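You operate a simulated robot arm through the tools that you are given. There is no shell and no other tool. Be economical: measure what you need, move in short steps, check, and stop when the job is done.

The job below is to be done with a simulated two-armed robot. You get a single attempt, and the scene is never put back.

TASK
Part both pairs of nested tubes and stand them in crate four.
Fine: hold the lower tube with one hand while the upper one comes out; each stands in a cell.

Only the result counts: the job must be done as asked and must still hold three seconds after the hand-in. Knocking over, shifting, dropping, spilling or breaking anything else fails it.

THE ROBOT
Two 7-joint arms with two-finger grippers on one trunk, on a base that drives. Base frame: it is fixed to the floor where the robot stands at the start and does not move with it; the origin is under the middle of the robot, x ahead of it, y to its left, z up. Lengths are in cm, angles in degrees, forces in N, time in s.
The left shoulder is at the start at [6.4, 21.6, 116.9], the right one opposite. With the tool pointing down near the work surface each hand reaches from about 26 to 80 cm from the robot's upright axis, wherever it stands, measured 20 degrees to its own side. Places, roughly: blue flag [80, 30, 80]; empty tube (5x5x12 cm) [60, 10, 90]; grasses slider [50, 40, 80]; green flag [80, 40, 80]; gums slider [70, 40, 80]; losses slider [50, 40, 80]; popper lever [70, -20, 90]; red flag [80, 50, 80]; shrubs slider [60, 40, 80]; yellow flag [80, 30, 80]. Payload 3.18 kg a hand.
The tool frame of a hand sits at the grasp point between the pads (the TCP): z along the fingers, y along the line on which they close. The tips reach 3 cm beyond it. The gripper opens to 14.4 cm. The gripper's body begins 10.3 cm behind the TCP.
Orientation is that of the tool frame in the base frame, as [roll, pitch, yaw] about the fixed x, y, z axes, in that order (R = Rz(yaw) Ry(pitch) Rx(roll)). With the fingers straight down and closing along the base's y, the tool's x points along the base's -x, its y along +y and its z along -z.

THE INTERFACE
- The arms move only by the tool arm_command. It takes "left_series", "right_series" or both (then of equal length, played together; a hand with none holds still); each is a list of rows, each a list of 7 numbers: the shift along the base's x, y, z in units of 40 mm (1.0 is 40 mm), then the turn, a rotation vector about the base's x, y, z in units of 5 degrees (1.0 is 5 degrees), then the gripper command, from -1 (shut) to 1 (fully open), values between in proportion. In form: [[dx, dy, dz, rx, ry, rz, jaw], ...]. A call has 1 to 20 rows; each row shifts and turns the commanded pose from where the row before left it. A call with a number of a shift or a turn outside -1 to 1 is refused whole. Each row takes 0.2 s and may step no farther than 5 cm and 8.6 degrees from the row before; otherwise, or with a gripper value out of range, the whole call is refused. Where a pose cannot be reached the arm comes as near as it can. A force on the tool above 90 N (or 10 N above the force at the start of the call, whichever is more), or a blocked arm, ends the call early, and 0.2 s more pass. The fingers move at their own pace and stop on an object; they squeeze with about 41 N. The grip force told is the motor's: it shows also when the fingers shut on nothing. Time passes only in rows, and 0.2 s behind the last, so rows that do not move let the fingers close. The reply holds the time, the measured pose of the TCP, the force on the tool along the base axes, the opening and the grip force, in the units named above and with some noise, with the torque about the TCP (base axes, N m) and any sound that the robot's microphone picked up, and new pictures: "show" is both (left out), scene, wrist or none (wrist: the cameras of the hands that moved).
- Cameras (640 x 400 px; columns grow to the right, rows downward): "scene" is now at [14.4, 0.28, 134.5]; the picture's right is [0.01, -1.00, 0.00], its down [-0.69, -0.01, -0.72] and it looks along [0.72, 0.01, -0.69] (base axes); focal length 245 px, centre (320, 200). "left" rides on the left gripper at [7.6, -1.6, -14.3] in its tool frame; the picture's right is [0.21, 0.98, 0.00], its down [-0.84, 0.18, -0.51] and it looks along [-0.50, 0.11, 0.86] (tool axes); focal length 218 px, centre (320, 200). "right" rides on the right gripper at [7.6, 1.6, -14.3] in its tool frame; the picture's right is [-0.21, 0.98, 0.00], its down [-0.84, -0.18, -0.51] and it looks along [-0.50, -0.11, 0.86] (tool axes); focal length 218 px, centre (320, 200). There is no depth. A picture from a camera that has moved, and an enlarged one, comes with that camera's place and axes in the base frame and with its lens.
- raise_lower(by): slides the trunk up (or, below 0, down) by that many cm; the arms and the scene camera ride with it, the base frame stays. It gives what a move gives, with no picture.
- drive_base(legs): drives the robot by 1 to 6 legs, each [ahead, left, turn to the left] in cm, cm and degrees, along the robot's own axes; the way and the turn of a leg run together, so that a leg with both is an arc; at most 150 cm and 180 degrees a leg. The arms and the cameras ride along, it lands a little off, and it stops where it bumps. It gives what a move gives, and a new picture of the scene camera.
- aim_head(pan, tilt): turns the head with the scene camera to pan (to the left, within 80 degrees either way) and tilt (down, from -29 to 69), counted from straight ahead of the robot. It gives what a move gives, and a new picture of the scene camera.
- enlarge(camera, box): a new picture of the part [left, top, right, bottom] of that camera's present view, enlarged. It takes no simulated time.
- close_job(): hands the job in; it is judged then, once.

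Work in short steps. Places have to be worked out from the pictures, the camera data and where the tool is seen: move nearer, look again, correct. Check each grasp and each placing, and mend what went wrong. You have 120 turns and 260 pictures in all, those below and enlarged ones among them. Open the grippers and draw the arms clear of the work before you hand the job in, unless the task says otherwise; then end with one line.

The tools are called after "Request:" as name(argument=value, ...) on one line, values as JSON. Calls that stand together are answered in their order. arm_command: Moves the arms, as the interface text tells. Its arguments: {"type":"object","properties":{"left_series":{"type":"array","items":{"type":"array","items":{"type":"number"}}},"right_series":{"type":"array","items":{"type":"array","items":{"type":"number"}}},"show":{"type":"string","enum":["both","scene","wrist","none"]}},"required":[]} The other tools are called the same way: raise_lower (by) slides the trunk up or down; drive_base (legs) drives the base; aim_head (pan, tilt) turns the head that bears the scene camera; enlarge (camera, box) takes an enlarged picture of a part of a camera's view; close_job () hands the job in.

At the start:

```text
time_s: 0.0
left_ee_pos: [33.12, 9.25, 112.13]
left_ee_rot: [-179.9, 0.0, -179.9]
left_wrist_force: [0.4, -0.3, -0.4]
left_wrist_torque: [-0.04, 0.0, 0.0]
left_width: 14.39
left_finger_force: 0.2
right_ee_pos: [36.92, -19.68, 109.13]
right_ee_rot: [-180.0, 0.1, 180.0]
right_wrist_force: [-1.0, 0.3, -0.3]
right_wrist_torque: [-0.03, 0.01, -0.01]
right_width: 14.42
right_finger_force: 0.0
trunk travel left (down, up): [-25.0, 11.9]
robot x, y, heading: [0.24, 0.3, 0.2]
head pan, tilt: [0.5, 44.0]
```

scene: 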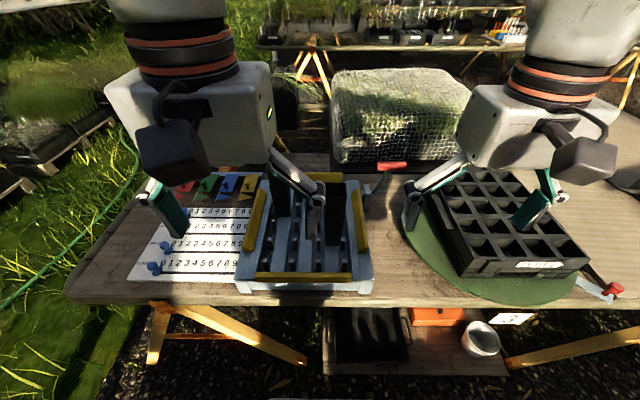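
right: 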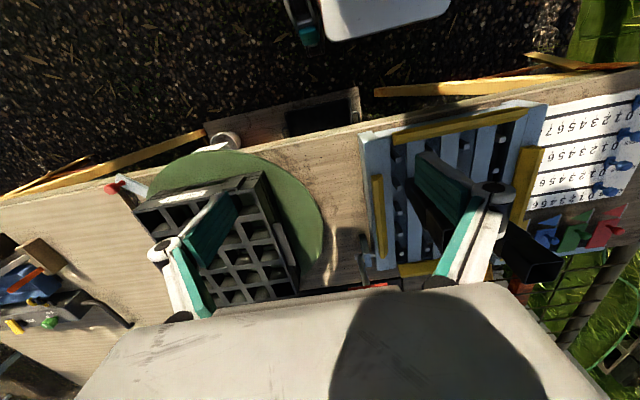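
left: 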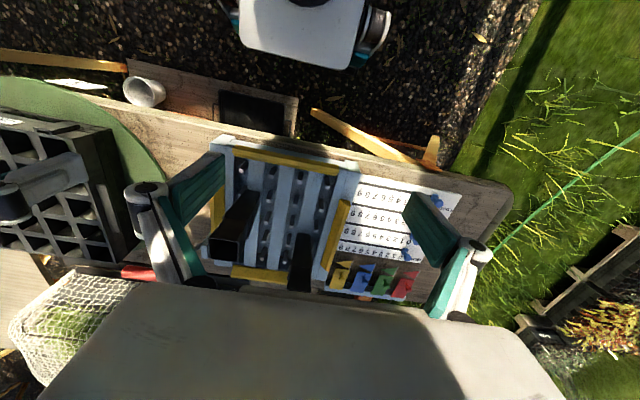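

I start by looking at the crate, tubes and surroundings enlarged.

Request:
enlarge(camera="scene", box=[380, 140, 640, 330])

Request:
enlarge(camera="scene", box=[130, 150, 410, 310])

Request:
enlarge(camera="left", box=[180, 120, 440, 320])

Request:
enlarge(camera="right", box=[120, 120, 400, 320])

```text
2.11 times, centred on (510, 235) of scene
camera zoom: at [14.4, 0.28, 134.5], right [0.01, -1.0, 0.0], down [-0.69, -0.01, -0.72], along [0.72, 0.01, -0.69], focal length 516 px, centre (-80, 126)
```

zoom: 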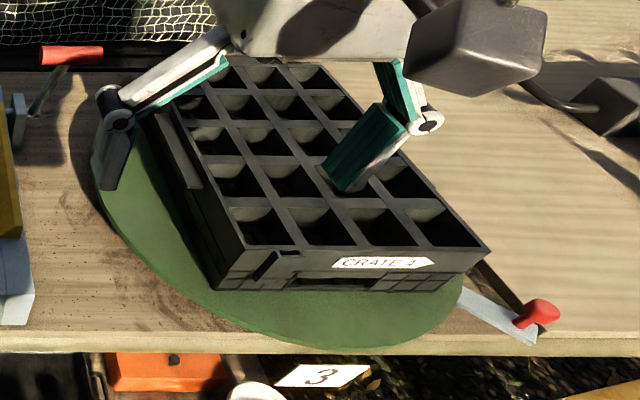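

```text
2.29 times, centred on (270, 230) of scene
camera zoom: at [14.4, 0.28, 134.5], right [0.01, -1.0, 0.0], down [-0.69, -0.01, -0.72], along [0.72, 0.01, -0.69], focal length 560 px, centre (434, 131)
```

zoom: 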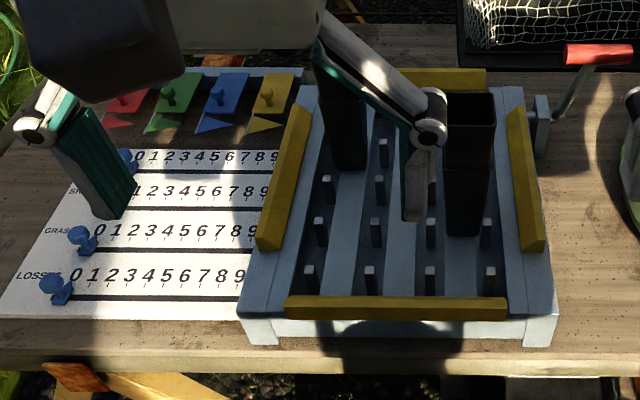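

```text
2.00 times, centred on (310, 220) of left
camera zoom: at [25.38, 7.64, 126.37], right [-0.21, 0.98, 0.0], down [0.84, 0.18, 0.51], along [0.5, 0.11, -0.86], focal length 436 px, centre (340, 160)
```

zoom: 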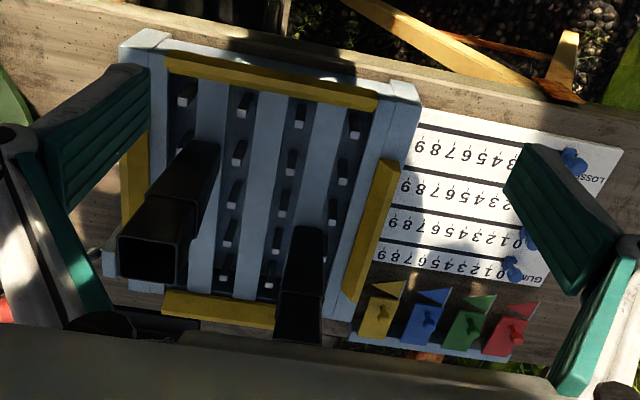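

```text
2.00 times, centred on (260, 220) of right
camera zoom: at [29.47, -18.11, 123.38], right [0.21, 0.98, 0.0], down [0.84, -0.18, 0.51], along [0.5, -0.11, -0.86], focal length 436 px, centre (440, 160)
```

zoom: 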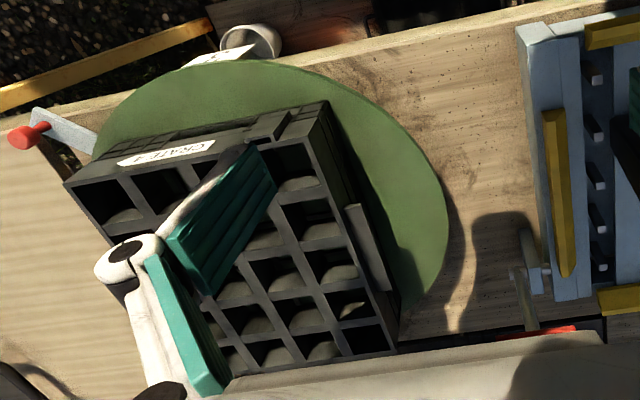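

The crate on the turntable reads "CRATE 4". The arms block the view, so I lift them and part them sideways.

Request:
arm_command(left_series=[[0, 0.8, 0.5, 0, 0, 0, 1], [0, 1, 0.5, 0, 0, 0, 1], [0, 1, 0.5, 0, 0, 0, 1], [0, 1, 0.5, 0, 0, 0, 1], [0, 1, 0.5, 0, 0, 0, 1], [0, 1, 0, 0, 0, 0, 1]], right_series=[[0, -0.8, 0.5, 0, 0, 0, 1], [0, -1, 0.5, 0, 0, 0, 1], [0, -1, 0.5, 0, 0, 0, 1], [0, -1, 0.5, 0, 0, 0, 1], [0, -1, 0.5, 0, 0, 0, 1], [0, -1, 0, 0, 0, 0, 1]], show="both")

```text
time_s: 1.4
left_ee_pos: [32.85, 32.58, 122.0]
left_ee_rot: [-179.8, 0.0, 180.0]
left_wrist_force: [0.8, 0.3, 0.7]
left_wrist_torque: [-0.06, -0.01, -0.01]
left_width: 14.39
left_finger_force: 0.2
right_ee_pos: [36.91, -34.95, 117.2]
right_ee_rot: [180.0, 0.0, 179.9]
right_wrist_force: [-0.1, 0.4, -0.5]
right_wrist_torque: [-0.05, -0.04, -0.02]
right_width: 14.39
right_finger_force: 0.1
right hand out of reach, approached as far as the arm can: row 5, 6
trunk travel left (down, up): [-25.0, 11.9]
robot x, y, heading: [-0.04, 0.06, 0.1]
head pan, tilt: [0.5, 44.0]
camera scene: at [14.36, 0.39, 134.5], right [0.01, -1.0, 0.0], down [-0.69, -0.01, -0.72], along [0.72, 0.01, -0.69], focal length 245 px, centre (320, 200)
camera right: at [29.49, -33.32, 131.55], right [0.21, 0.98, 0.0], down [0.84, -0.18, 0.51], along [0.5, -0.11, -0.86], focal length 218 px, centre (320, 200)
camera left: at [25.17, 31.09, 136.26], right [-0.21, 0.98, 0.0], down [0.84, 0.18, 0.51], along [0.5, 0.1, -0.86], focal length 218 px, centre (320, 200)
```

scene: 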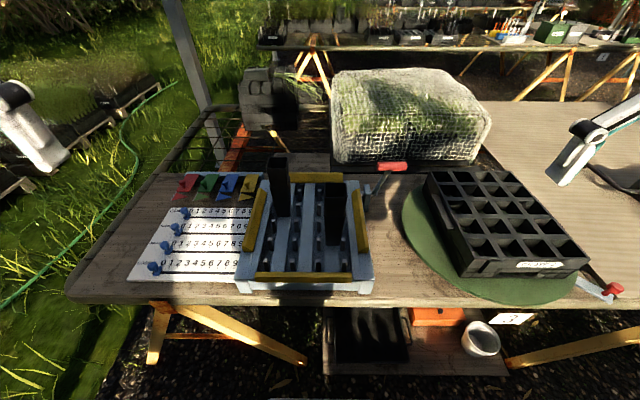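
right: 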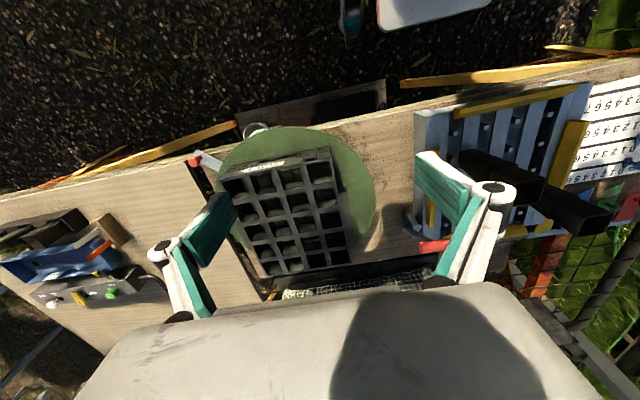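
left: 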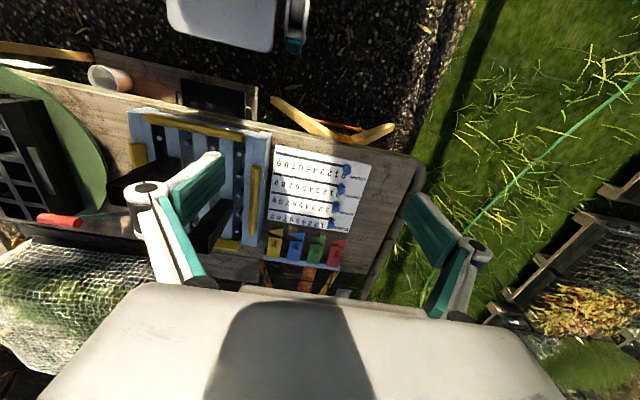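

Request:
enlarge(camera="scene", box=[230, 145, 390, 300])

Request:
enlarge(camera="scene", box=[395, 155, 635, 305])

Request:
enlarge(camera="scene", box=[250, 0, 640, 100])

```text
2.58 times, centred on (310, 222) of scene
camera zoom: at [14.36, 0.39, 134.5], right [0.01, -1.0, 0.0], down [-0.69, -0.01, -0.72], along [0.72, 0.01, -0.69], focal length 632 px, centre (346, 142)
```

zoom: 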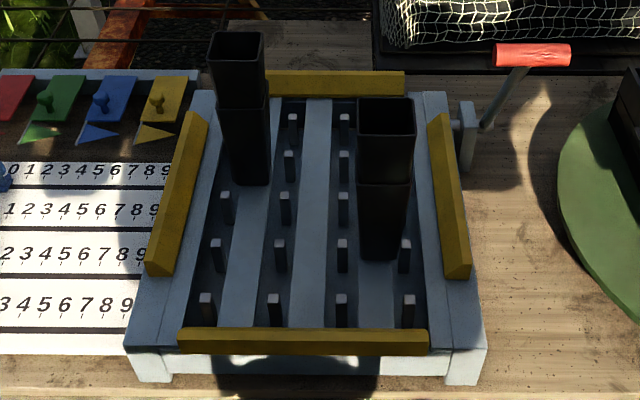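

```text
2.67 times, centred on (515, 230) of scene
camera zoom: at [14.36, 0.39, 134.5], right [0.01, -1.0, 0.0], down [-0.69, -0.01, -0.72], along [0.72, 0.01, -0.69], focal length 654 px, centre (-200, 120)
```

zoom: 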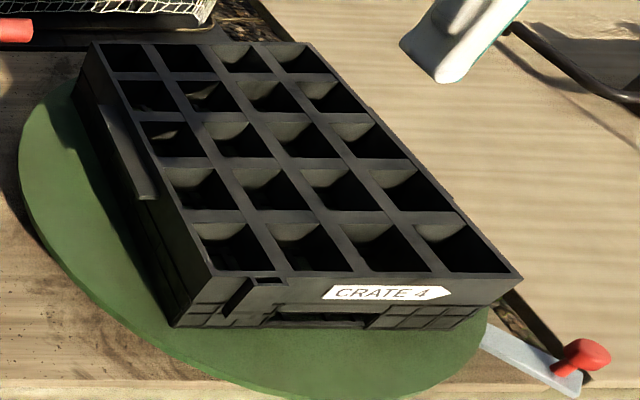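

```text
1.64 times, centred on (445, 50) of scene
camera zoom: at [14.36, 0.39, 134.5], right [0.01, -1.0, 0.0], down [-0.69, -0.01, -0.72], along [0.72, 0.01, -0.69], focal length 402 px, centre (115, 446)
```

zoom: 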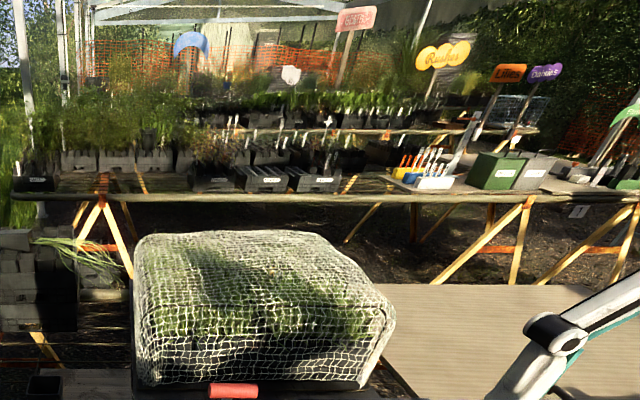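

Two stacks stand on the popper: right stack's rim near [56, -2.5, 98], left near [63, 11.5, 99]; the crate is about axis-aligned with its top near z 87. I tilt the left hand 60 degrees toward horizontal in front of the right stack.

Request:
arm_command(left_series=[[0.23, -0.73, -0.5, 0, -1, 0, 1], [0.23, -0.73, -0.5, 0, -1, 0, 1], [0.23, -0.73, -0.5, 0, -1, 0, 1], [0.23, -0.73, -0.5, 0, -1, 0, 1], [0.23, -0.73, -0.5, 0, -1, 0, 1], [0.23, -0.73, -0.5, 0, -1, 0, 1], [0.23, -0.73, -0.5, 0, -1, 0, 1], [0.23, -0.73, -0.5, 0, -1, 0, 1], [0.23, -0.73, -0.5, 0, -1, 0, 1], [0.23, -0.73, -0.5, 0, -1, 0, 1], [0.23, -0.73, -0.5, 0, -1, 0, 1], [0.23, -0.73, -0.5, 0, -1, 0, 1]])

```text
time_s: 4.0
left_ee_pos: [49.08, 1.06, 104.48]
left_ee_rot: [-158.9, 57.7, -152.8]
left_wrist_force: [0.0, 0.1, 0.0]
left_wrist_torque: [0.02, -0.02, 0.0]
left_width: 14.39
left_finger_force: 0.0
right_ee_pos: [37.0, -35.05, 117.21]
right_ee_rot: [-179.9, 0.0, 180.0]
right_wrist_force: [0.0, 0.0, -0.1]
right_wrist_torque: [0.03, -0.02, -0.03]
right_width: 14.42
right_finger_force: 0.0
trunk travel left (down, up): [-25.0, 11.9]
robot x, y, heading: [-0.34, 0.05, -0.0]
head pan, tilt: [0.5, 44.0]
stopped in row 12 (left hand): the arm was blocked; the commanded pose is now the measured one
camera scene: at [14.39, 0.26, 134.5], right [0.01, -1.0, 0.0], down [-0.69, -0.01, -0.72], along [0.72, 0.01, -0.69], focal length 245 px, centre (320, 200)
camera left: at [33.29, -2.91, 105.41], right [-0.25, 0.9, -0.36], down [-0.07, 0.36, 0.93], along [0.97, 0.26, -0.03], focal length 218 px, centre (320, 200)
```

scene: 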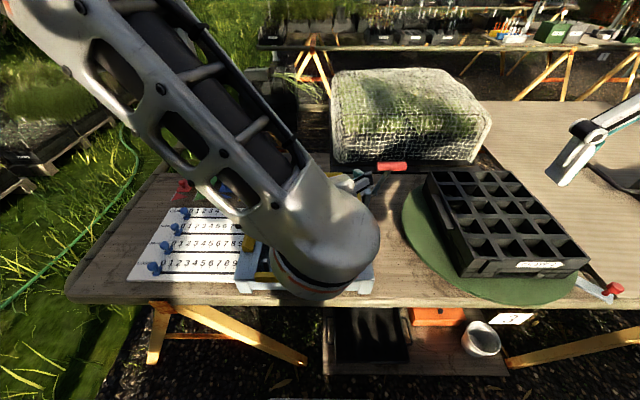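
left: 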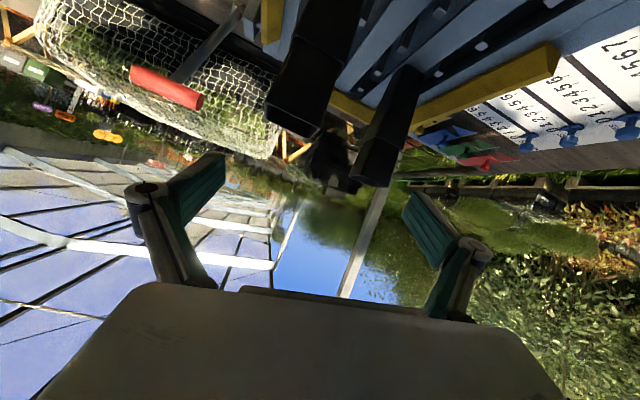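

The left arm is cramped this close in. I drive back 15 cm to give it room.

Request:
drive_base(legs=[[-15, 0, 0]])

```text
time_s: 5.4
left_ee_pos: [34.18, 1.15, 104.54]
left_ee_rot: [-159.0, 57.8, -152.8]
left_wrist_force: [-0.4, 1.5, 0.6]
left_wrist_torque: [0.05, 0.03, -0.01]
left_width: 14.37
left_finger_force: 0.1
right_ee_pos: [22.13, -34.98, 117.34]
right_ee_rot: [180.0, 0.1, 180.0]
right_wrist_force: [0.1, -0.2, -0.3]
right_wrist_torque: [-0.03, -0.03, -0.02]
right_width: 14.41
right_finger_force: 0.1
trunk travel left (down, up): [-25.0, 11.9]
robot x, y, heading: [-14.93, -0.02, -0.1]
head pan, tilt: [0.5, 44.0]
camera scene: at [-0.57, 0.28, 134.52], right [0.01, -1.0, 0.0], down [-0.69, -0.01, -0.72], along [0.72, 0.01, -0.69], focal length 245 px, centre (320, 200)
```

scene: 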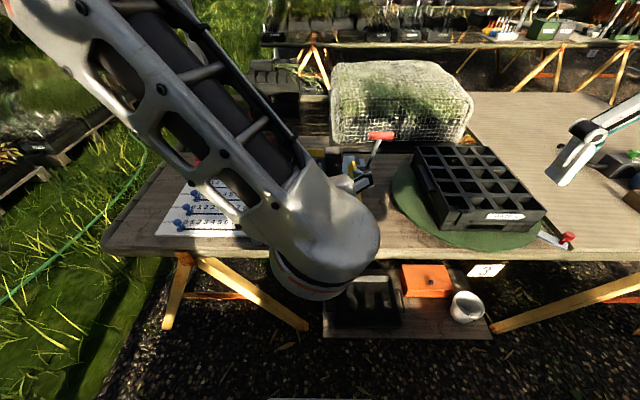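

Now I correct the left hand's roll and bring it to a pre-grasp in front of the right stack at z about 93.

Request:
arm_command(left_series=[[0.45, -0.23, -0.7, 0.55, 0, -0.46, 1], [0.45, -0.23, -0.7, 0.55, 0, -0.46, 1], [0.45, -0.23, -0.7, 0.55, 0, -0.46, 1], [0.45, -0.23, -0.7, 0.55, 0, -0.46, 1]])

```text
time_s: 6.2
left_ee_pos: [42.33, 2.29, 101.53]
left_ee_rot: [-158.0, 58.2, -150.8]
left_wrist_force: [-0.3, 0.5, 1.4]
left_wrist_torque: [-0.02, -0.04, -0.02]
left_width: 14.36
left_finger_force: 0.1
right_ee_pos: [22.12, -34.98, 117.26]
right_ee_rot: [180.0, 0.1, 179.8]
right_wrist_force: [-1.0, -1.2, 0.8]
right_wrist_torque: [-0.01, 0.03, -0.01]
right_width: 14.39
right_finger_force: 0.1
trunk travel left (down, up): [-25.0, 11.9]
robot x, y, heading: [-14.72, -0.03, 0.0]
head pan, tilt: [0.5, 44.0]
stopped in row 3 (left hand): the arm was blocked; the commanded pose is now the measured one
camera scene: at [-0.41, 0.29, 134.5], right [0.01, -1.0, 0.0], down [-0.69, -0.01, -0.72], along [0.72, 0.01, -0.69], focal length 245 px, centre (320, 200)
camera left: at [26.6, -1.85, 102.26], right [-0.27, 0.89, -0.37], down [-0.08, 0.36, 0.93], along [0.96, 0.28, -0.02], focal length 218 px, centre (320, 200)
```

scene: 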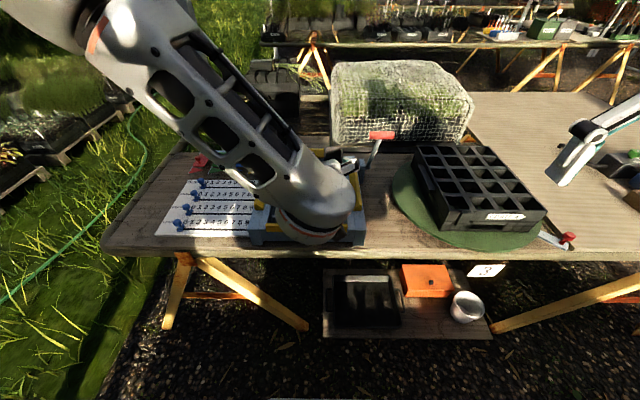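
left: 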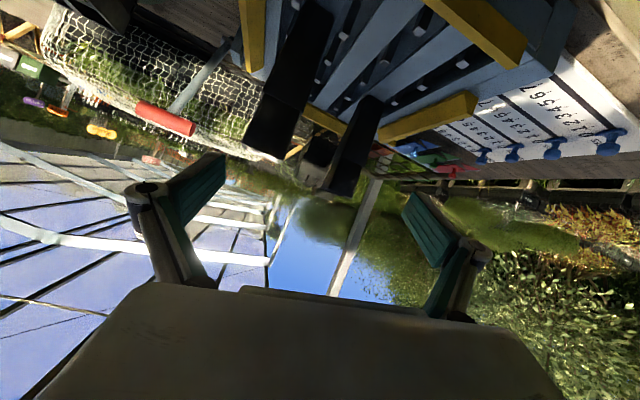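

The wrist seems at a joint limit here; a lower trunk should help. I test it equivalently by raising the hand and correcting the roll there.

Request:
arm_command(left_series=[[0, 0, 0.9, 0, 0, 0, 1], [0, -0.1, 0.9, 0, 0, 0, 1], [0, -0.4, 0.9, 0.6, 0, -0.5, 1], [0, -0.4, 0.9, 0.6, 0, -0.5, 1], [0, -0.2, 0, 0.6, 0, -0.5, 1], [0, 0, 0, 0.6, 0, -0.5, 1]], show="wrist")

```text
time_s: 7.6
left_ee_pos: [42.32, -2.09, 115.98]
left_ee_rot: [178.6, 61.3, 178.7]
left_wrist_force: [0.0, 0.3, -0.1]
left_wrist_torque: [0.0, -0.01, -0.06]
left_width: 14.41
left_finger_force: 0.1
right_ee_pos: [22.22, -34.92, 117.34]
right_ee_rot: [179.9, 0.0, 180.0]
right_wrist_force: [0.4, 0.9, 0.1]
right_wrist_torque: [0.03, -0.02, -0.02]
right_width: 14.4
right_finger_force: 0.1
trunk travel left (down, up): [-25.0, 11.9]
robot x, y, heading: [-14.82, -0.05, 0.1]
head pan, tilt: [0.5, 44.0]
camera left: at [26.08, -3.63, 116.13], right [-0.1, 0.98, -0.17], down [-0.04, 0.17, 0.98], along [0.99, 0.1, 0.02], focal length 218 px, centre (320, 200)
```

left: 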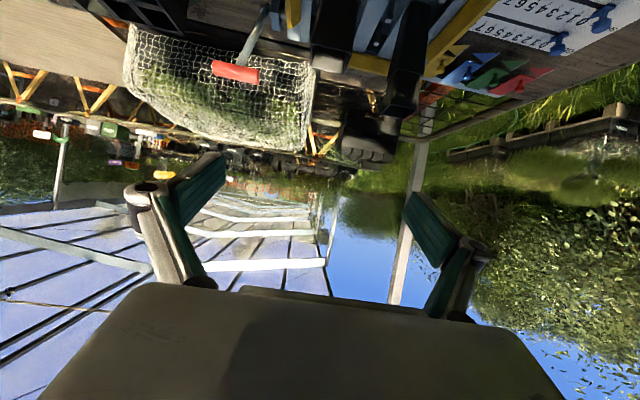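

The orientation works at that relative height, so I lower the trunk 20 cm.

Request:
raise_lower(by=-20)

Request:
enlarge(camera="scene", box=[0, 0, 640, 400])

Request:
enlarge(camera="left", box=[0, 0, 640, 400])

```text
time_s: 9.7
left_ee_pos: [42.96, -1.51, 95.0]
left_ee_rot: [177.0, 60.6, 178.9]
left_wrist_force: [-1.6, 0.5, 0.2]
left_wrist_torque: [-0.04, 0.0, 0.0]
left_width: 14.41
left_finger_force: 0.1
right_ee_pos: [22.2, -34.96, 97.17]
right_ee_rot: [-180.0, 0.1, 179.9]
right_wrist_force: [0.3, -1.1, -0.2]
right_wrist_torque: [0.0, -0.05, 0.03]
right_width: 14.41
right_finger_force: 0.1
trunk travel left (down, up): [-5.0, 31.9]
robot x, y, heading: [-15.03, 0.09, 0.0]
head pan, tilt: [0.5, 44.0]
```

```text
1.00 times, centred on (320, 200) of scene (not enlarged: the box is as wide or as high as the picture)
camera zoom: at [18.3, 0.07, 110.9], right [-0.02, -1.0, 0.0], down [-0.71, 0.01, -0.71], along [0.71, -0.01, -0.71], focal length 245 px, centre (320, 200)
```

zoom: 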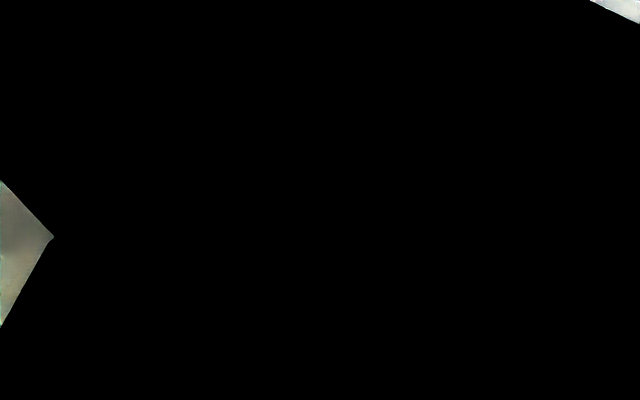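

```text
1.00 times, centred on (320, 200) of left (not enlarged: the box is as wide or as high as the picture)
camera zoom: at [26.88, -3.35, 95.31], right [-0.13, 0.98, -0.16], down [-0.03, 0.15, 0.99], along [0.99, 0.13, 0.01], focal length 218 px, centre (320, 200)
```

zoom: 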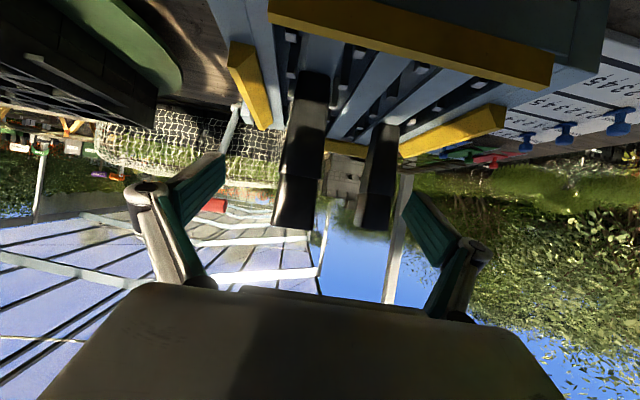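

The scene camera seems hidden and displaced; I turn the head a little to see what it reads.

Request:
aim_head(pan=-20, tilt=40)

```text
time_s: 10.6
left_ee_pos: [42.96, -1.7, 95.3]
left_ee_rot: [177.5, 60.7, 179.1]
left_wrist_force: [-0.1, -0.2, 1.1]
left_wrist_torque: [0.02, 0.01, -0.01]
left_width: 14.4
left_finger_force: 0.0
right_ee_pos: [22.11, -35.0, 97.18]
right_ee_rot: [180.0, 0.0, 179.9]
right_wrist_force: [-0.3, -0.4, -0.2]
right_wrist_torque: [0.03, -0.01, -0.02]
right_width: 14.41
right_finger_force: 0.1
trunk travel left (down, up): [-5.0, 31.9]
robot x, y, heading: [-14.74, 0.04, 0.3]
head pan, tilt: [-20.0, 40.0]
camera scene: at [18.46, -1.75, 111.53], right [-0.23, -0.97, 0.0], down [-0.63, 0.15, -0.76], along [0.74, -0.18, -0.65], focal length 245 px, centre (320, 200)
```

scene: 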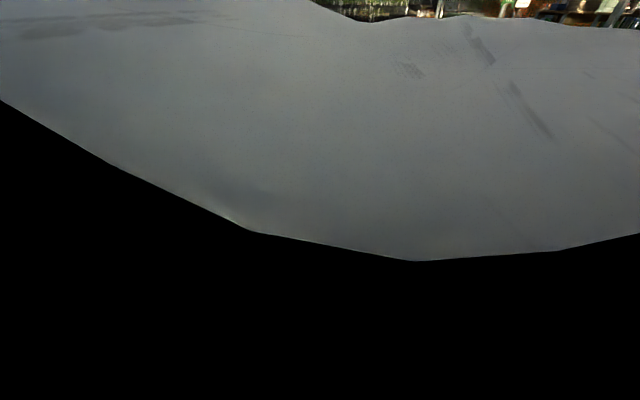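

The left wrist camera gives a good front view; I enlarge it to measure both stacks.

Request:
enlarge(camera="left", box=[240, 30, 440, 240])

Request:
enlarge(camera="right", box=[0, 0, 640, 400])

```text
1.90 times, centred on (340, 135) of left
camera zoom: at [26.8, -3.64, 95.53], right [-0.12, 0.98, -0.16], down [-0.03, 0.16, 0.99], along [0.99, 0.13, 0.01], focal length 416 px, centre (282, 324)
```

zoom: 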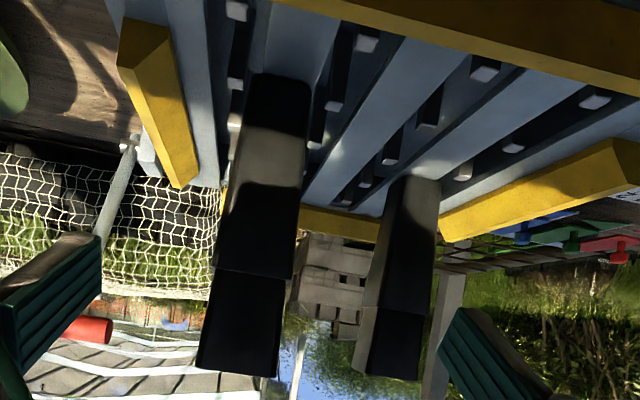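

```text
1.00 times, centred on (320, 200) of right (not enlarged: the box is as wide or as high as the picture)
camera zoom: at [14.72, -33.29, 111.46], right [0.21, 0.98, 0.0], down [0.84, -0.18, 0.51], along [0.5, -0.11, -0.86], focal length 218 px, centre (320, 200)
```

zoom: 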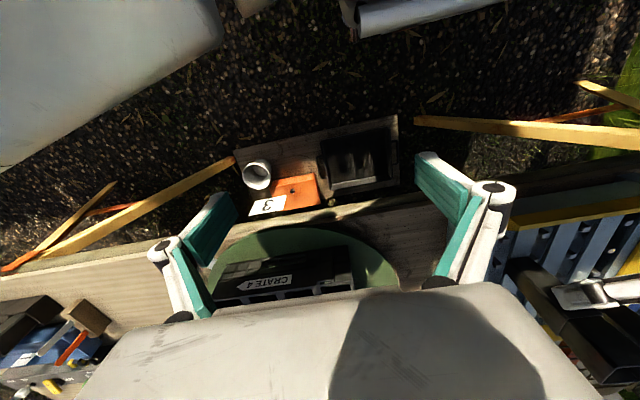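

Right stack: centre about [55.6, -2.6], base z 80.4, lower rim ~92.6, top ~99.2; left stack about [66, 12.2]. I advance the left hand, open, around the lower tube of the right stack.

Request:
arm_command(left_series=[[0.6, -0.2, -0.7, 0, 0, 0, 1], [0.7, 0, -0.6, 0, 0, 0, 1], [0.7, 0, -0.4, 0, 0, 0, 1]])

```text
time_s: 11.4
left_ee_pos: [50.09, -3.01, 89.29]
left_ee_rot: [179.0, 61.2, 178.8]
left_wrist_force: [-0.1, 0.0, 0.0]
left_wrist_torque: [0.01, -0.01, -0.01]
left_width: 14.41
left_finger_force: 0.2
right_ee_pos: [22.3, -34.91, 97.17]
right_ee_rot: [-180.0, 0.0, 179.8]
right_wrist_force: [-0.6, -0.1, 0.2]
right_wrist_torque: [-0.04, 0.0, 0.01]
right_width: 14.39
right_finger_force: 0.2
trunk travel left (down, up): [-5.0, 31.9]
robot x, y, heading: [-14.88, 0.14, 0.2]
head pan, tilt: [-20.0, 40.0]
camera scene: at [18.26, -2.67, 111.62], right [-0.34, -0.94, 0.0], down [-0.6, 0.22, -0.77], along [0.72, -0.26, -0.64], focal length 245 px, centre (320, 200)
camera left: at [33.92, -4.45, 89.54], right [-0.1, 0.98, -0.17], down [-0.04, 0.17, 0.98], along [0.99, 0.1, 0.02], focal length 218 px, centre (320, 200)
```

scene: 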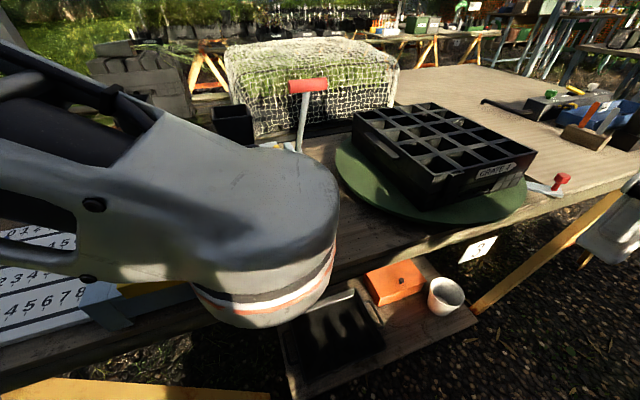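
left: 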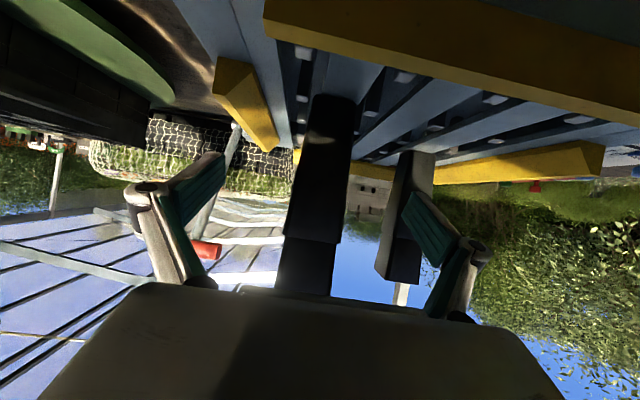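

Clear view of the lower tube between the open fingers. I advance the last 5.5 cm and close gently.

Request:
arm_command(left_series=[[0.7, 0.07, -0.1, 0, 0, 0, 1], [0.68, 0.07, -0.05, 0, 0, 0, 1], [0, 0, 0, 0, 0, 0, 0.2], [0, 0, 0, 0, 0, 0, -0.1], [0, 0, 0, 0, 0, 0, -0.1]])

```text
time_s: 12.6
left_ee_pos: [55.7, -2.3, 88.6]
left_ee_rot: [178.9, 61.2, 178.8]
left_wrist_force: [0.4, 0.6, 0.6]
left_wrist_torque: [-0.01, 0.05, -0.03]
left_width: 6.51
left_finger_force: 0.1
right_ee_pos: [22.09, -34.98, 97.11]
right_ee_rot: [-179.9, -0.1, 180.0]
right_wrist_force: [0.6, 0.3, -0.2]
right_wrist_torque: [0.03, 0.0, 0.01]
right_width: 14.39
right_finger_force: 0.0
trunk travel left (down, up): [-5.0, 31.9]
robot x, y, heading: [-14.66, -0.11, -0.0]
head pan, tilt: [-20.0, 40.0]
camera scene: at [18.22, -2.67, 111.63], right [-0.34, -0.94, 0.0], down [-0.6, 0.22, -0.77], along [0.72, -0.26, -0.64], focal length 245 px, centre (320, 200)
camera left: at [39.46, -3.77, 88.82], right [-0.1, 0.98, -0.17], down [-0.04, 0.17, 0.98], along [0.99, 0.1, 0.02], focal length 218 px, centre (320, 200)
```

scene: 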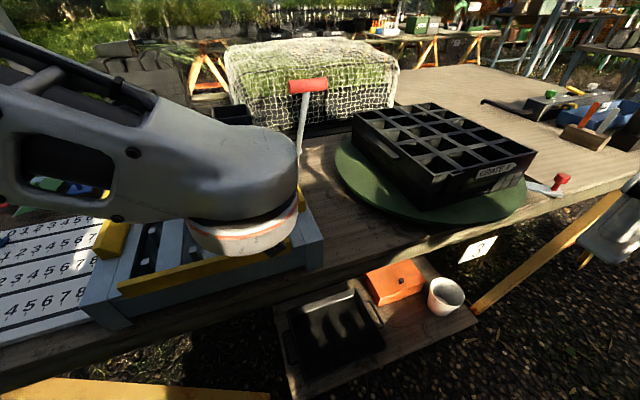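
left: 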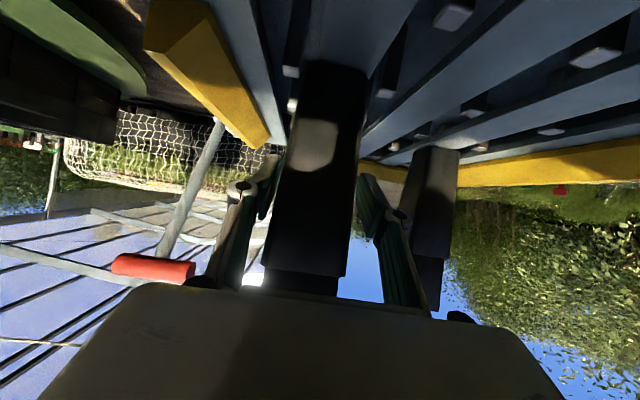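

Fingers straddle the lower tube evenly. Closing fully onto it.

Request:
arm_command(left_series=[[0, 0, 0, 0, 0, 0, -0.2], [0, 0, 0, 0, 0, 0, -0.3], [0, 0, 0, 0, 0, 0, -0.5], [0, 0, 0, 0, 0, 0, -1], [0, 0, 0, 0, 0, 0, -1]], show="wrist")

```text
time_s: 13.8
left_ee_pos: [55.63, -2.18, 88.67]
left_ee_rot: [178.8, 61.1, 178.9]
left_wrist_force: [0.5, 1.2, 0.6]
left_wrist_torque: [0.01, -0.03, 0.01]
left_width: 4.32
left_finger_force: 40.7
right_ee_pos: [22.16, -34.96, 97.27]
right_ee_rot: [-180.0, 0.0, 179.9]
right_wrist_force: [0.4, 0.1, 0.0]
right_wrist_torque: [-0.03, 0.0, 0.01]
right_width: 14.4
right_finger_force: 0.1
trunk travel left (down, up): [-5.0, 31.9]
robot x, y, heading: [-15.27, -0.3, 0.3]
head pan, tilt: [-20.0, 40.0]
camera left: at [39.46, -3.77, 88.82], right [-0.1, 0.98, -0.17], down [-0.04, 0.17, 0.98], along [0.99, 0.1, 0.02], focal length 218 px, centre (320, 200)
```

left: 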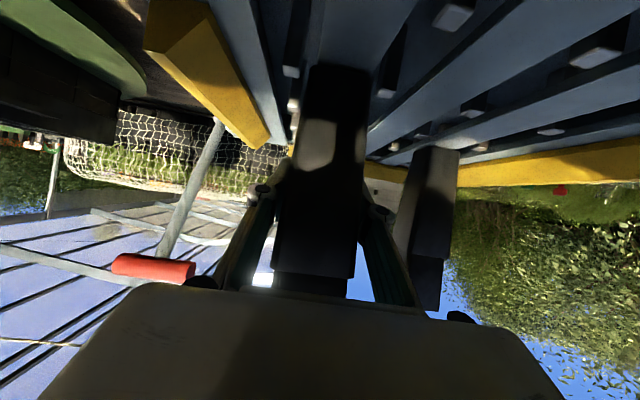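

The lower tube is held (4.3 cm wide). Now the right hand goes high and over the right stack, L-shaped to stay clear of the left wrist.

Request:
arm_command(right_series=[[0, 0, 1, 0, 0, 0, 1], [0.4, 0, 1, 0, 0, 0, 1], [0.6, 0, 0.9, 0, 0, 0, 1], [0.7, 0.2, 0.8, 0, 0, 0, 1], [1, 0.3, 0, 0, 0, 0, 0.6], [1, 0.3, 0, 0, 0, 0, 0.3], [1, 0.3, 0, 0, 0, 0, 0.3], [1, 0.4, 0, 0, 0, 0, 0.3], [1, 0.5, 0, 0, 0, 0, 0.3], [0.8, 0.8, 0, 0, 0, 0, 0.3], [0.6, 0.8, 0, 0, 0, 0, 0.3]])

```text
time_s: 16.2
left_ee_pos: [55.73, -2.32, 88.65]
left_ee_rot: [178.9, 61.1, 178.9]
left_wrist_force: [0.2, 0.5, 0.4]
left_wrist_torque: [-0.01, -0.01, -0.03]
left_width: 4.35
left_finger_force: 41.0
right_ee_pos: [52.0, -13.16, 102.16]
right_ee_rot: [179.9, 0.2, 179.9]
right_wrist_force: [0.7, 0.8, 0.4]
right_wrist_torque: [0.0, 0.0, -0.02]
right_width: 9.37
right_finger_force: 0.0
right hand out of reach, approached as far as the arm can: row 1, 2, 3, 4, 6, 7, 8, 9, 10, 11
trunk travel left (down, up): [-5.0, 31.9]
robot x, y, heading: [-15.01, -0.07, 0.3]
head pan, tilt: [-20.0, 40.0]
camera scene: at [18.25, -2.62, 111.62], right [-0.34, -0.94, 0.0], down [-0.6, 0.22, -0.77], along [0.72, -0.26, -0.64], focal length 245 px, centre (320, 200)
camera right: at [44.48, -11.45, 116.44], right [0.21, 0.98, 0.0], down [0.84, -0.18, 0.51], along [0.5, -0.11, -0.86], focal length 218 px, centre (320, 200)
```

scene: 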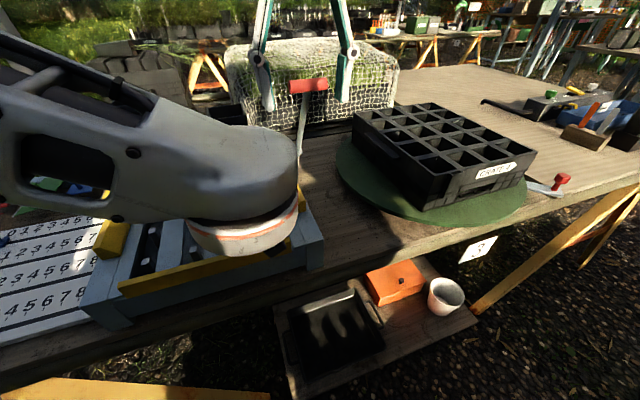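
right: 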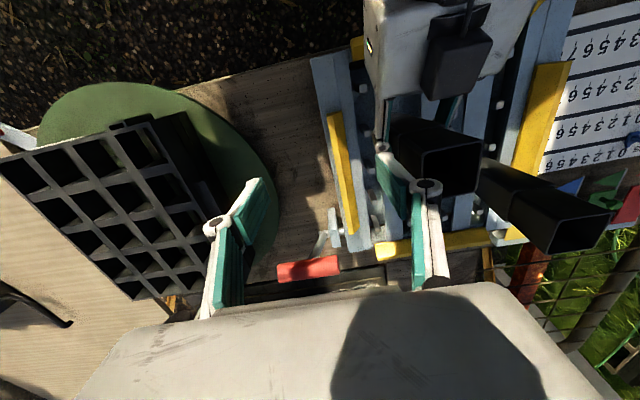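

The right hand can't get high enough with the trunk this low. I release with the left, back off, raise the trunk 7 cm, and use a smaller tilt for the left hand.

Request:
arm_command(left_series=[[0, 0, 0, 0, 0, 0, 0], [0, 0, 0, 0, 0, 0, 1], [-0.5, 0, 0, 0, 0, 0, 1], [-0.8, 0, 0, 0, 0, 0, 1], [-0.8, 0, 0, 0, 0, 0, 1]], show="wrist")

Request:
raise_lower(by=7)

Request:
arm_command(left_series=[[0, 0, -0.2, 0, 1, 0, 1], [0, 0, -0.4, 0, 1, 0, 1], [0, 0, -0.4, 0, 0.8, 0, 1]])

```text
time_s: 17.4
left_ee_pos: [47.24, -2.59, 88.61]
left_ee_rot: [178.9, 61.3, 178.8]
left_wrist_force: [-0.3, 0.8, -0.2]
left_wrist_torque: [0.0, -0.01, -0.01]
left_width: 14.4
left_finger_force: 0.1
right_ee_pos: [51.95, -13.17, 102.27]
right_ee_rot: [179.8, 0.2, 179.8]
right_wrist_force: [0.9, -1.0, -0.1]
right_wrist_torque: [0.01, -0.05, 0.03]
right_width: 9.36
right_finger_force: 0.0
trunk travel left (down, up): [-5.0, 31.9]
robot x, y, heading: [-14.69, -0.17, 0.2]
head pan, tilt: [-20.0, 40.0]
camera left: at [31.0, -4.06, 88.81], right [-0.1, 0.98, -0.17], down [-0.04, 0.17, 0.98], along [0.99, 0.1, 0.02], focal length 218 px, centre (320, 200)
```

left: 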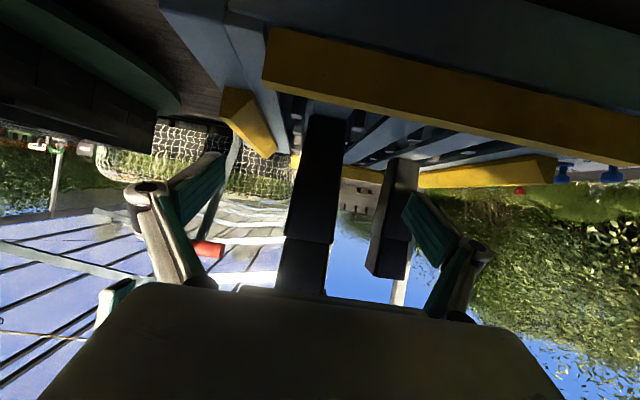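

```text
time_s: 18.5
left_ee_pos: [47.43, -2.5, 95.17]
left_ee_rot: [178.7, 60.8, 178.8]
left_wrist_force: [0.2, 0.1, -0.4]
left_wrist_torque: [0.02, -0.02, 0.01]
left_width: 14.4
left_finger_force: 0.1
right_ee_pos: [45.18, -12.89, 120.66]
right_ee_rot: [179.9, 13.3, 179.7]
right_wrist_force: [0.9, 0.4, -1.1]
right_wrist_torque: [0.0, 0.07, 0.01]
right_width: 9.37
right_finger_force: 0.0
trunk travel left (down, up): [-12.0, 24.9]
robot x, y, heading: [-14.74, -0.03, 0.3]
head pan, tilt: [-20.0, 40.0]
```

```text
time_s: 19.3
left_ee_pos: [47.45, -2.44, 91.59]
left_ee_rot: [179.3, 47.1, 179.1]
left_wrist_force: [-0.6, 0.8, -0.8]
left_wrist_torque: [-0.01, 0.0, 0.03]
left_width: 14.4
left_finger_force: 0.1
right_ee_pos: [45.02, -12.86, 120.97]
right_ee_rot: [179.8, 13.6, 179.9]
right_wrist_force: [-0.6, 0.6, 0.2]
right_wrist_torque: [0.02, -0.01, -0.01]
right_width: 9.38
right_finger_force: 0.0
trunk travel left (down, up): [-12.0, 24.9]
robot x, y, heading: [-14.6, 0.05, -0.1]
head pan, tilt: [-20.0, 40.0]
camera scene: at [10.81, -2.67, 120.77], right [-0.34, -0.94, 0.0], down [-0.6, 0.22, -0.77], along [0.72, -0.26, -0.64], focal length 245 px, centre (320, 200)
camera left: at [31.65, -3.95, 95.62], right [-0.14, 0.98, -0.14], down [0.2, 0.17, 0.96], along [0.97, 0.1, -0.22], focal length 218 px, centre (320, 200)
```

scene: 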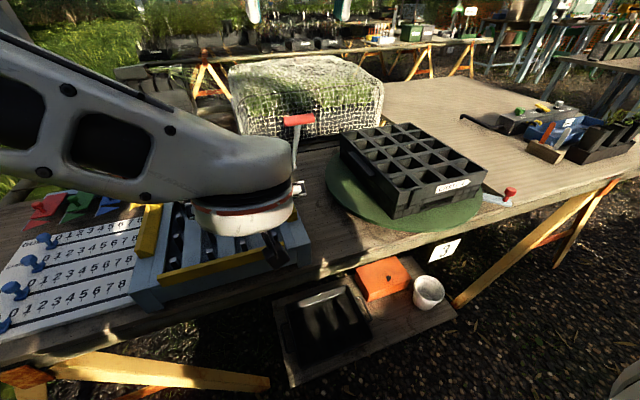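
left: 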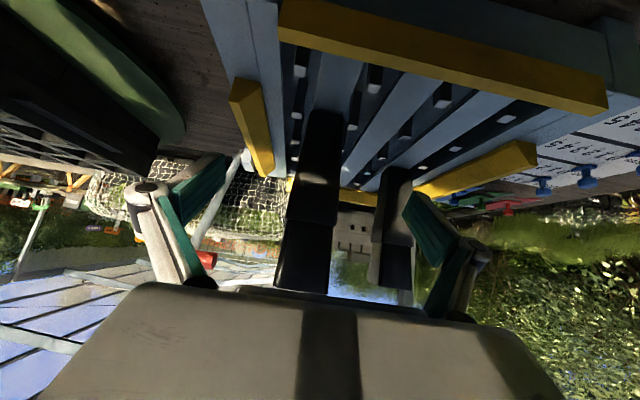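

Left tilt is now 47 degrees and healthy. I advance the left hand back around the lower tube and close.

Request:
arm_command(left_series=[[0.7, 0, -0.4, 0, 0, 0, 1], [0.7, 0, -0.25, 0, 0, 0, 1], [0.63, 0.05, -0.1, 0, 0, 0, 1], [0, 0, 0, 0, 0, 0, 0], [0, 0, 0, 0, 0, 0, -0.3], [0, 0, 0, 0, 0, 0, -0.5], [0, 0, 0, 0, 0, 0, -1], [0, 0, 0, 0, 0, 0, -1]], show="wrist")

```text
time_s: 21.1
left_ee_pos: [55.47, -2.42, 88.54]
left_ee_rot: [179.3, 47.2, 179.2]
left_wrist_force: [0.7, 0.5, 1.7]
left_wrist_torque: [-0.01, -0.04, 0.0]
left_width: 4.32
left_finger_force: 40.9
right_ee_pos: [45.0, -12.99, 120.92]
right_ee_rot: [179.8, 13.5, 179.8]
right_wrist_force: [0.0, -0.4, 0.4]
right_wrist_torque: [0.0, -0.02, -0.03]
right_width: 9.35
right_finger_force: 0.1
trunk travel left (down, up): [-12.0, 24.9]
robot x, y, heading: [-15.32, -0.05, -0.1]
head pan, tilt: [-20.0, 40.0]
camera left: at [39.71, -3.82, 92.54], right [-0.14, 0.98, -0.15], down [0.2, 0.17, 0.96], along [0.97, 0.1, -0.22], focal length 218 px, centre (320, 200)
```

left: 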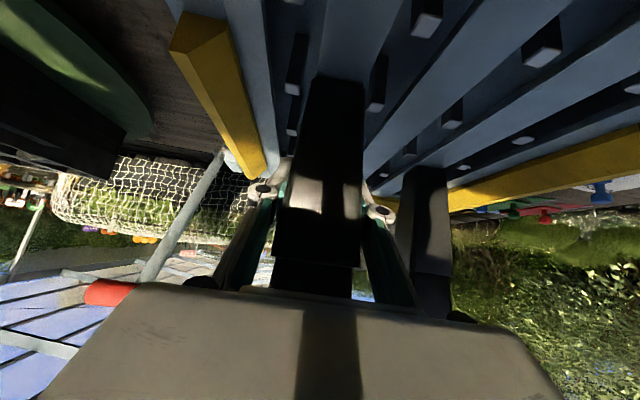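

Held again. Now the right hand: small downward step with opening ~8 cm, to see whether its pose straightens.

Request:
arm_command(right_series=[[0.5, 0, -0.8, 0, 0, 0, 0.2], [0.5, 0, -0.8, 0, 0, 0, 0.2]], show="none")

```text
time_s: 21.7
left_ee_pos: [55.46, -2.31, 88.53]
left_ee_rot: [179.3, 47.2, 179.1]
left_wrist_force: [1.0, -0.4, 1.6]
left_wrist_torque: [0.0, -0.01, -0.04]
left_width: 4.27
left_finger_force: 41.1
right_ee_pos: [49.11, -12.99, 114.28]
right_ee_rot: [179.8, 13.5, 179.8]
right_wrist_force: [-0.2, 0.6, 1.0]
right_wrist_torque: [0.01, -0.01, 0.03]
right_width: 8.65
right_finger_force: 0.0
trunk travel left (down, up): [-12.0, 24.9]
robot x, y, heading: [-14.74, 0.19, 0.1]
head pan, tilt: [-20.0, 40.0]
```

Pose tracks properly; it has a 13.5 degree pitch to remove. I straighten it and move over the stack at z about 105.

Request:
arm_command(right_series=[[0.4, 0.67, -0.55, 0, 0.68, 0, 0.2], [0.4, 0.67, -0.55, 0, 0.68, 0, 0.2], [0.4, 0.67, -0.55, 0, 0.67, 0, 0.2], [0.4, 0.67, -0.55, 0, 0.67, 0, 0.2]])

```text
time_s: 22.7
left_ee_pos: [55.56, -2.21, 88.37]
left_ee_rot: [179.5, 47.1, 179.4]
left_wrist_force: [-5.4, 2.1, 12.3]
left_wrist_torque: [0.19, 0.47, 0.04]
left_width: 4.34
left_finger_force: 41.3
right_ee_pos: [52.9, -4.1, 104.81]
right_ee_rot: [180.0, -0.2, 179.7]
right_wrist_force: [1.6, 0.1, -1.4]
right_wrist_torque: [-0.04, 0.17, 0.0]
right_width: 8.63
right_finger_force: 0.0
right hand out of reach, approached as far as the arm can: row 3, 4
trunk travel left (down, up): [-12.0, 24.9]
robot x, y, heading: [-14.63, 0.19, 0.1]
head pan, tilt: [-20.0, 40.0]
camera scene: at [11.01, -2.54, 120.7], right [-0.34, -0.94, 0.0], down [-0.61, 0.22, -0.77], along [0.72, -0.26, -0.64], focal length 245 px, centre (320, 200)
camera right: at [45.49, -2.44, 119.0], right [0.21, 0.98, 0.0], down [0.84, -0.18, 0.5], along [0.49, -0.11, -0.86], focal length 218 px, centre (320, 200)
```

scene: 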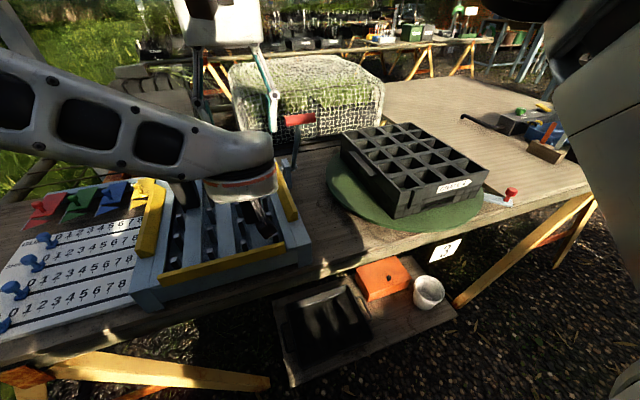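
right: 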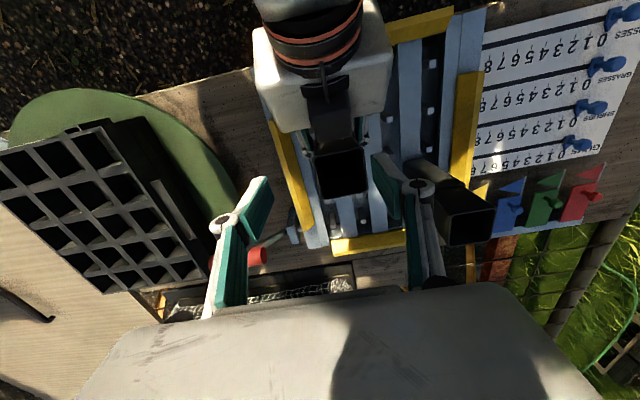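

The right hand is again short of reach. I release with the left, withdraw both, and drive forward 8 cm.

Request:
arm_command(left_series=[[0, 0, 0, 0, 0, 0, 0], [0, 0, 0, 0, 0, 0, 1], [-0.7, 0, 0.1, 0, 0, 0, 1], [-0.8, 0, 0.3, 0, 0, 0, 1], [-0.9, 0, 0.4, 0, 0, 0, 1], [-0.6, 0, 0.3, 0, 0, 0, 1]], right_series=[[0, 0, 0, 0, 0, 0, 0.2], [0, 0, 0, 0, 0, 0, 0.2], [-0.5, -0.5, 0.3, 0, 0, 0, 0.2], [-0.5, -0.5, 0.3, 0, 0, 0, 0.2], [-0.5, -0.5, 0.3, 0, 0, 0, 0.2], [-0.5, -0.5, 0.3, 0, 0, 0, 0.2]], show="none")

Request:
drive_base(legs=[[8, 0, 0]])

```text
time_s: 24.1
left_ee_pos: [43.09, -2.24, 93.2]
left_ee_rot: [179.3, 47.3, 179.1]
left_wrist_force: [-0.3, 0.7, 0.6]
left_wrist_torque: [0.04, 0.0, 0.02]
left_width: 14.41
left_finger_force: 0.1
right_ee_pos: [44.13, -12.53, 109.79]
right_ee_rot: [179.8, 0.1, 179.8]
right_wrist_force: [-0.7, 0.6, -0.1]
right_wrist_torque: [-0.01, -0.02, -0.01]
right_width: 8.64
right_finger_force: 0.0
trunk travel left (down, up): [-12.0, 24.9]
robot x, y, heading: [-15.04, -0.33, -0.1]
head pan, tilt: [-20.0, 40.0]
```

```text
time_s: 25.1
left_ee_pos: [51.14, -2.0, 93.09]
left_ee_rot: [179.3, 47.2, 179.4]
left_wrist_force: [-0.2, 0.3, -0.4]
left_wrist_torque: [0.01, 0.01, 0.0]
left_width: 14.39
left_finger_force: 0.1
right_ee_pos: [52.36, -12.27, 109.49]
right_ee_rot: [180.0, -0.1, 180.0]
right_wrist_force: [-0.3, -0.8, 0.1]
right_wrist_torque: [0.02, 0.05, 0.0]
right_width: 8.63
right_finger_force: 0.2
trunk travel left (down, up): [-12.0, 24.9]
robot x, y, heading: [-6.79, -0.35, 0.2]
head pan, tilt: [-20.0, 40.0]
camera scene: at [18.69, -2.61, 120.79], right [-0.34, -0.94, 0.0], down [-0.6, 0.22, -0.77], along [0.72, -0.26, -0.64], focal length 245 px, centre (320, 200)
```

scene: 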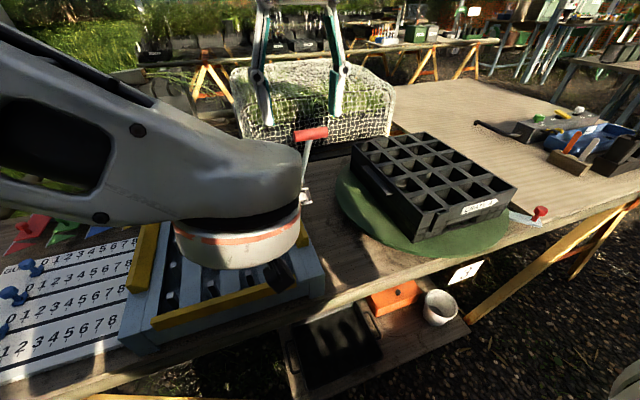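

Now the left hand goes back to the lower tube and grips.

Request:
arm_command(left_series=[[0.6, -0.05, -0.7, 0, 0, 0, 1], [0.5, 0, -0.35, 0, 0, 0, 1], [0, 0, 0, 0, 0, 0, 0.1], [0, 0, 0, 0, 0, 0, -0.3], [0, 0, 0, 0, 0, 0, -0.5], [0, 0, 0, 0, 0, 0, -1], [0, 0, 0, 0, 0, 0, -1]], show="wrist")

```text
time_s: 26.7
left_ee_pos: [55.48, -2.15, 89.29]
left_ee_rot: [179.2, 47.3, 179.3]
left_wrist_force: [0.4, -0.9, 2.1]
left_wrist_torque: [-0.01, -0.04, 0.03]
left_width: 4.33
left_finger_force: 41.5
right_ee_pos: [52.36, -12.33, 109.48]
right_ee_rot: [179.9, 0.0, 180.0]
right_wrist_force: [-0.4, -0.9, 0.1]
right_wrist_torque: [0.06, -0.02, 0.02]
right_width: 8.63
right_finger_force: 0.0
trunk travel left (down, up): [-12.0, 24.9]
robot x, y, heading: [-7.28, -0.06, 0.0]
head pan, tilt: [-20.0, 40.0]
camera left: at [39.9, -3.64, 93.19], right [-0.14, 0.98, -0.15], down [0.2, 0.17, 0.96], along [0.97, 0.1, -0.22], focal length 218 px, centre (320, 200)
```

left: 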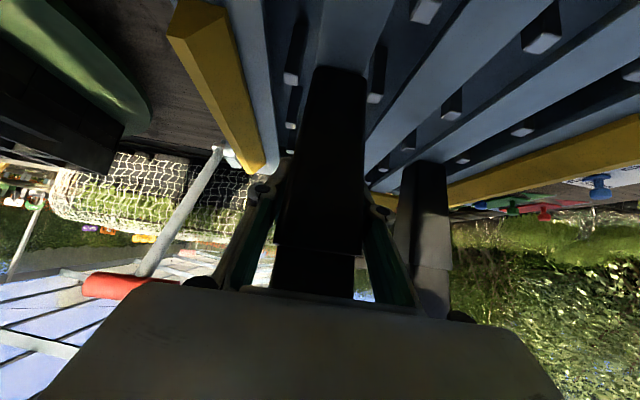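

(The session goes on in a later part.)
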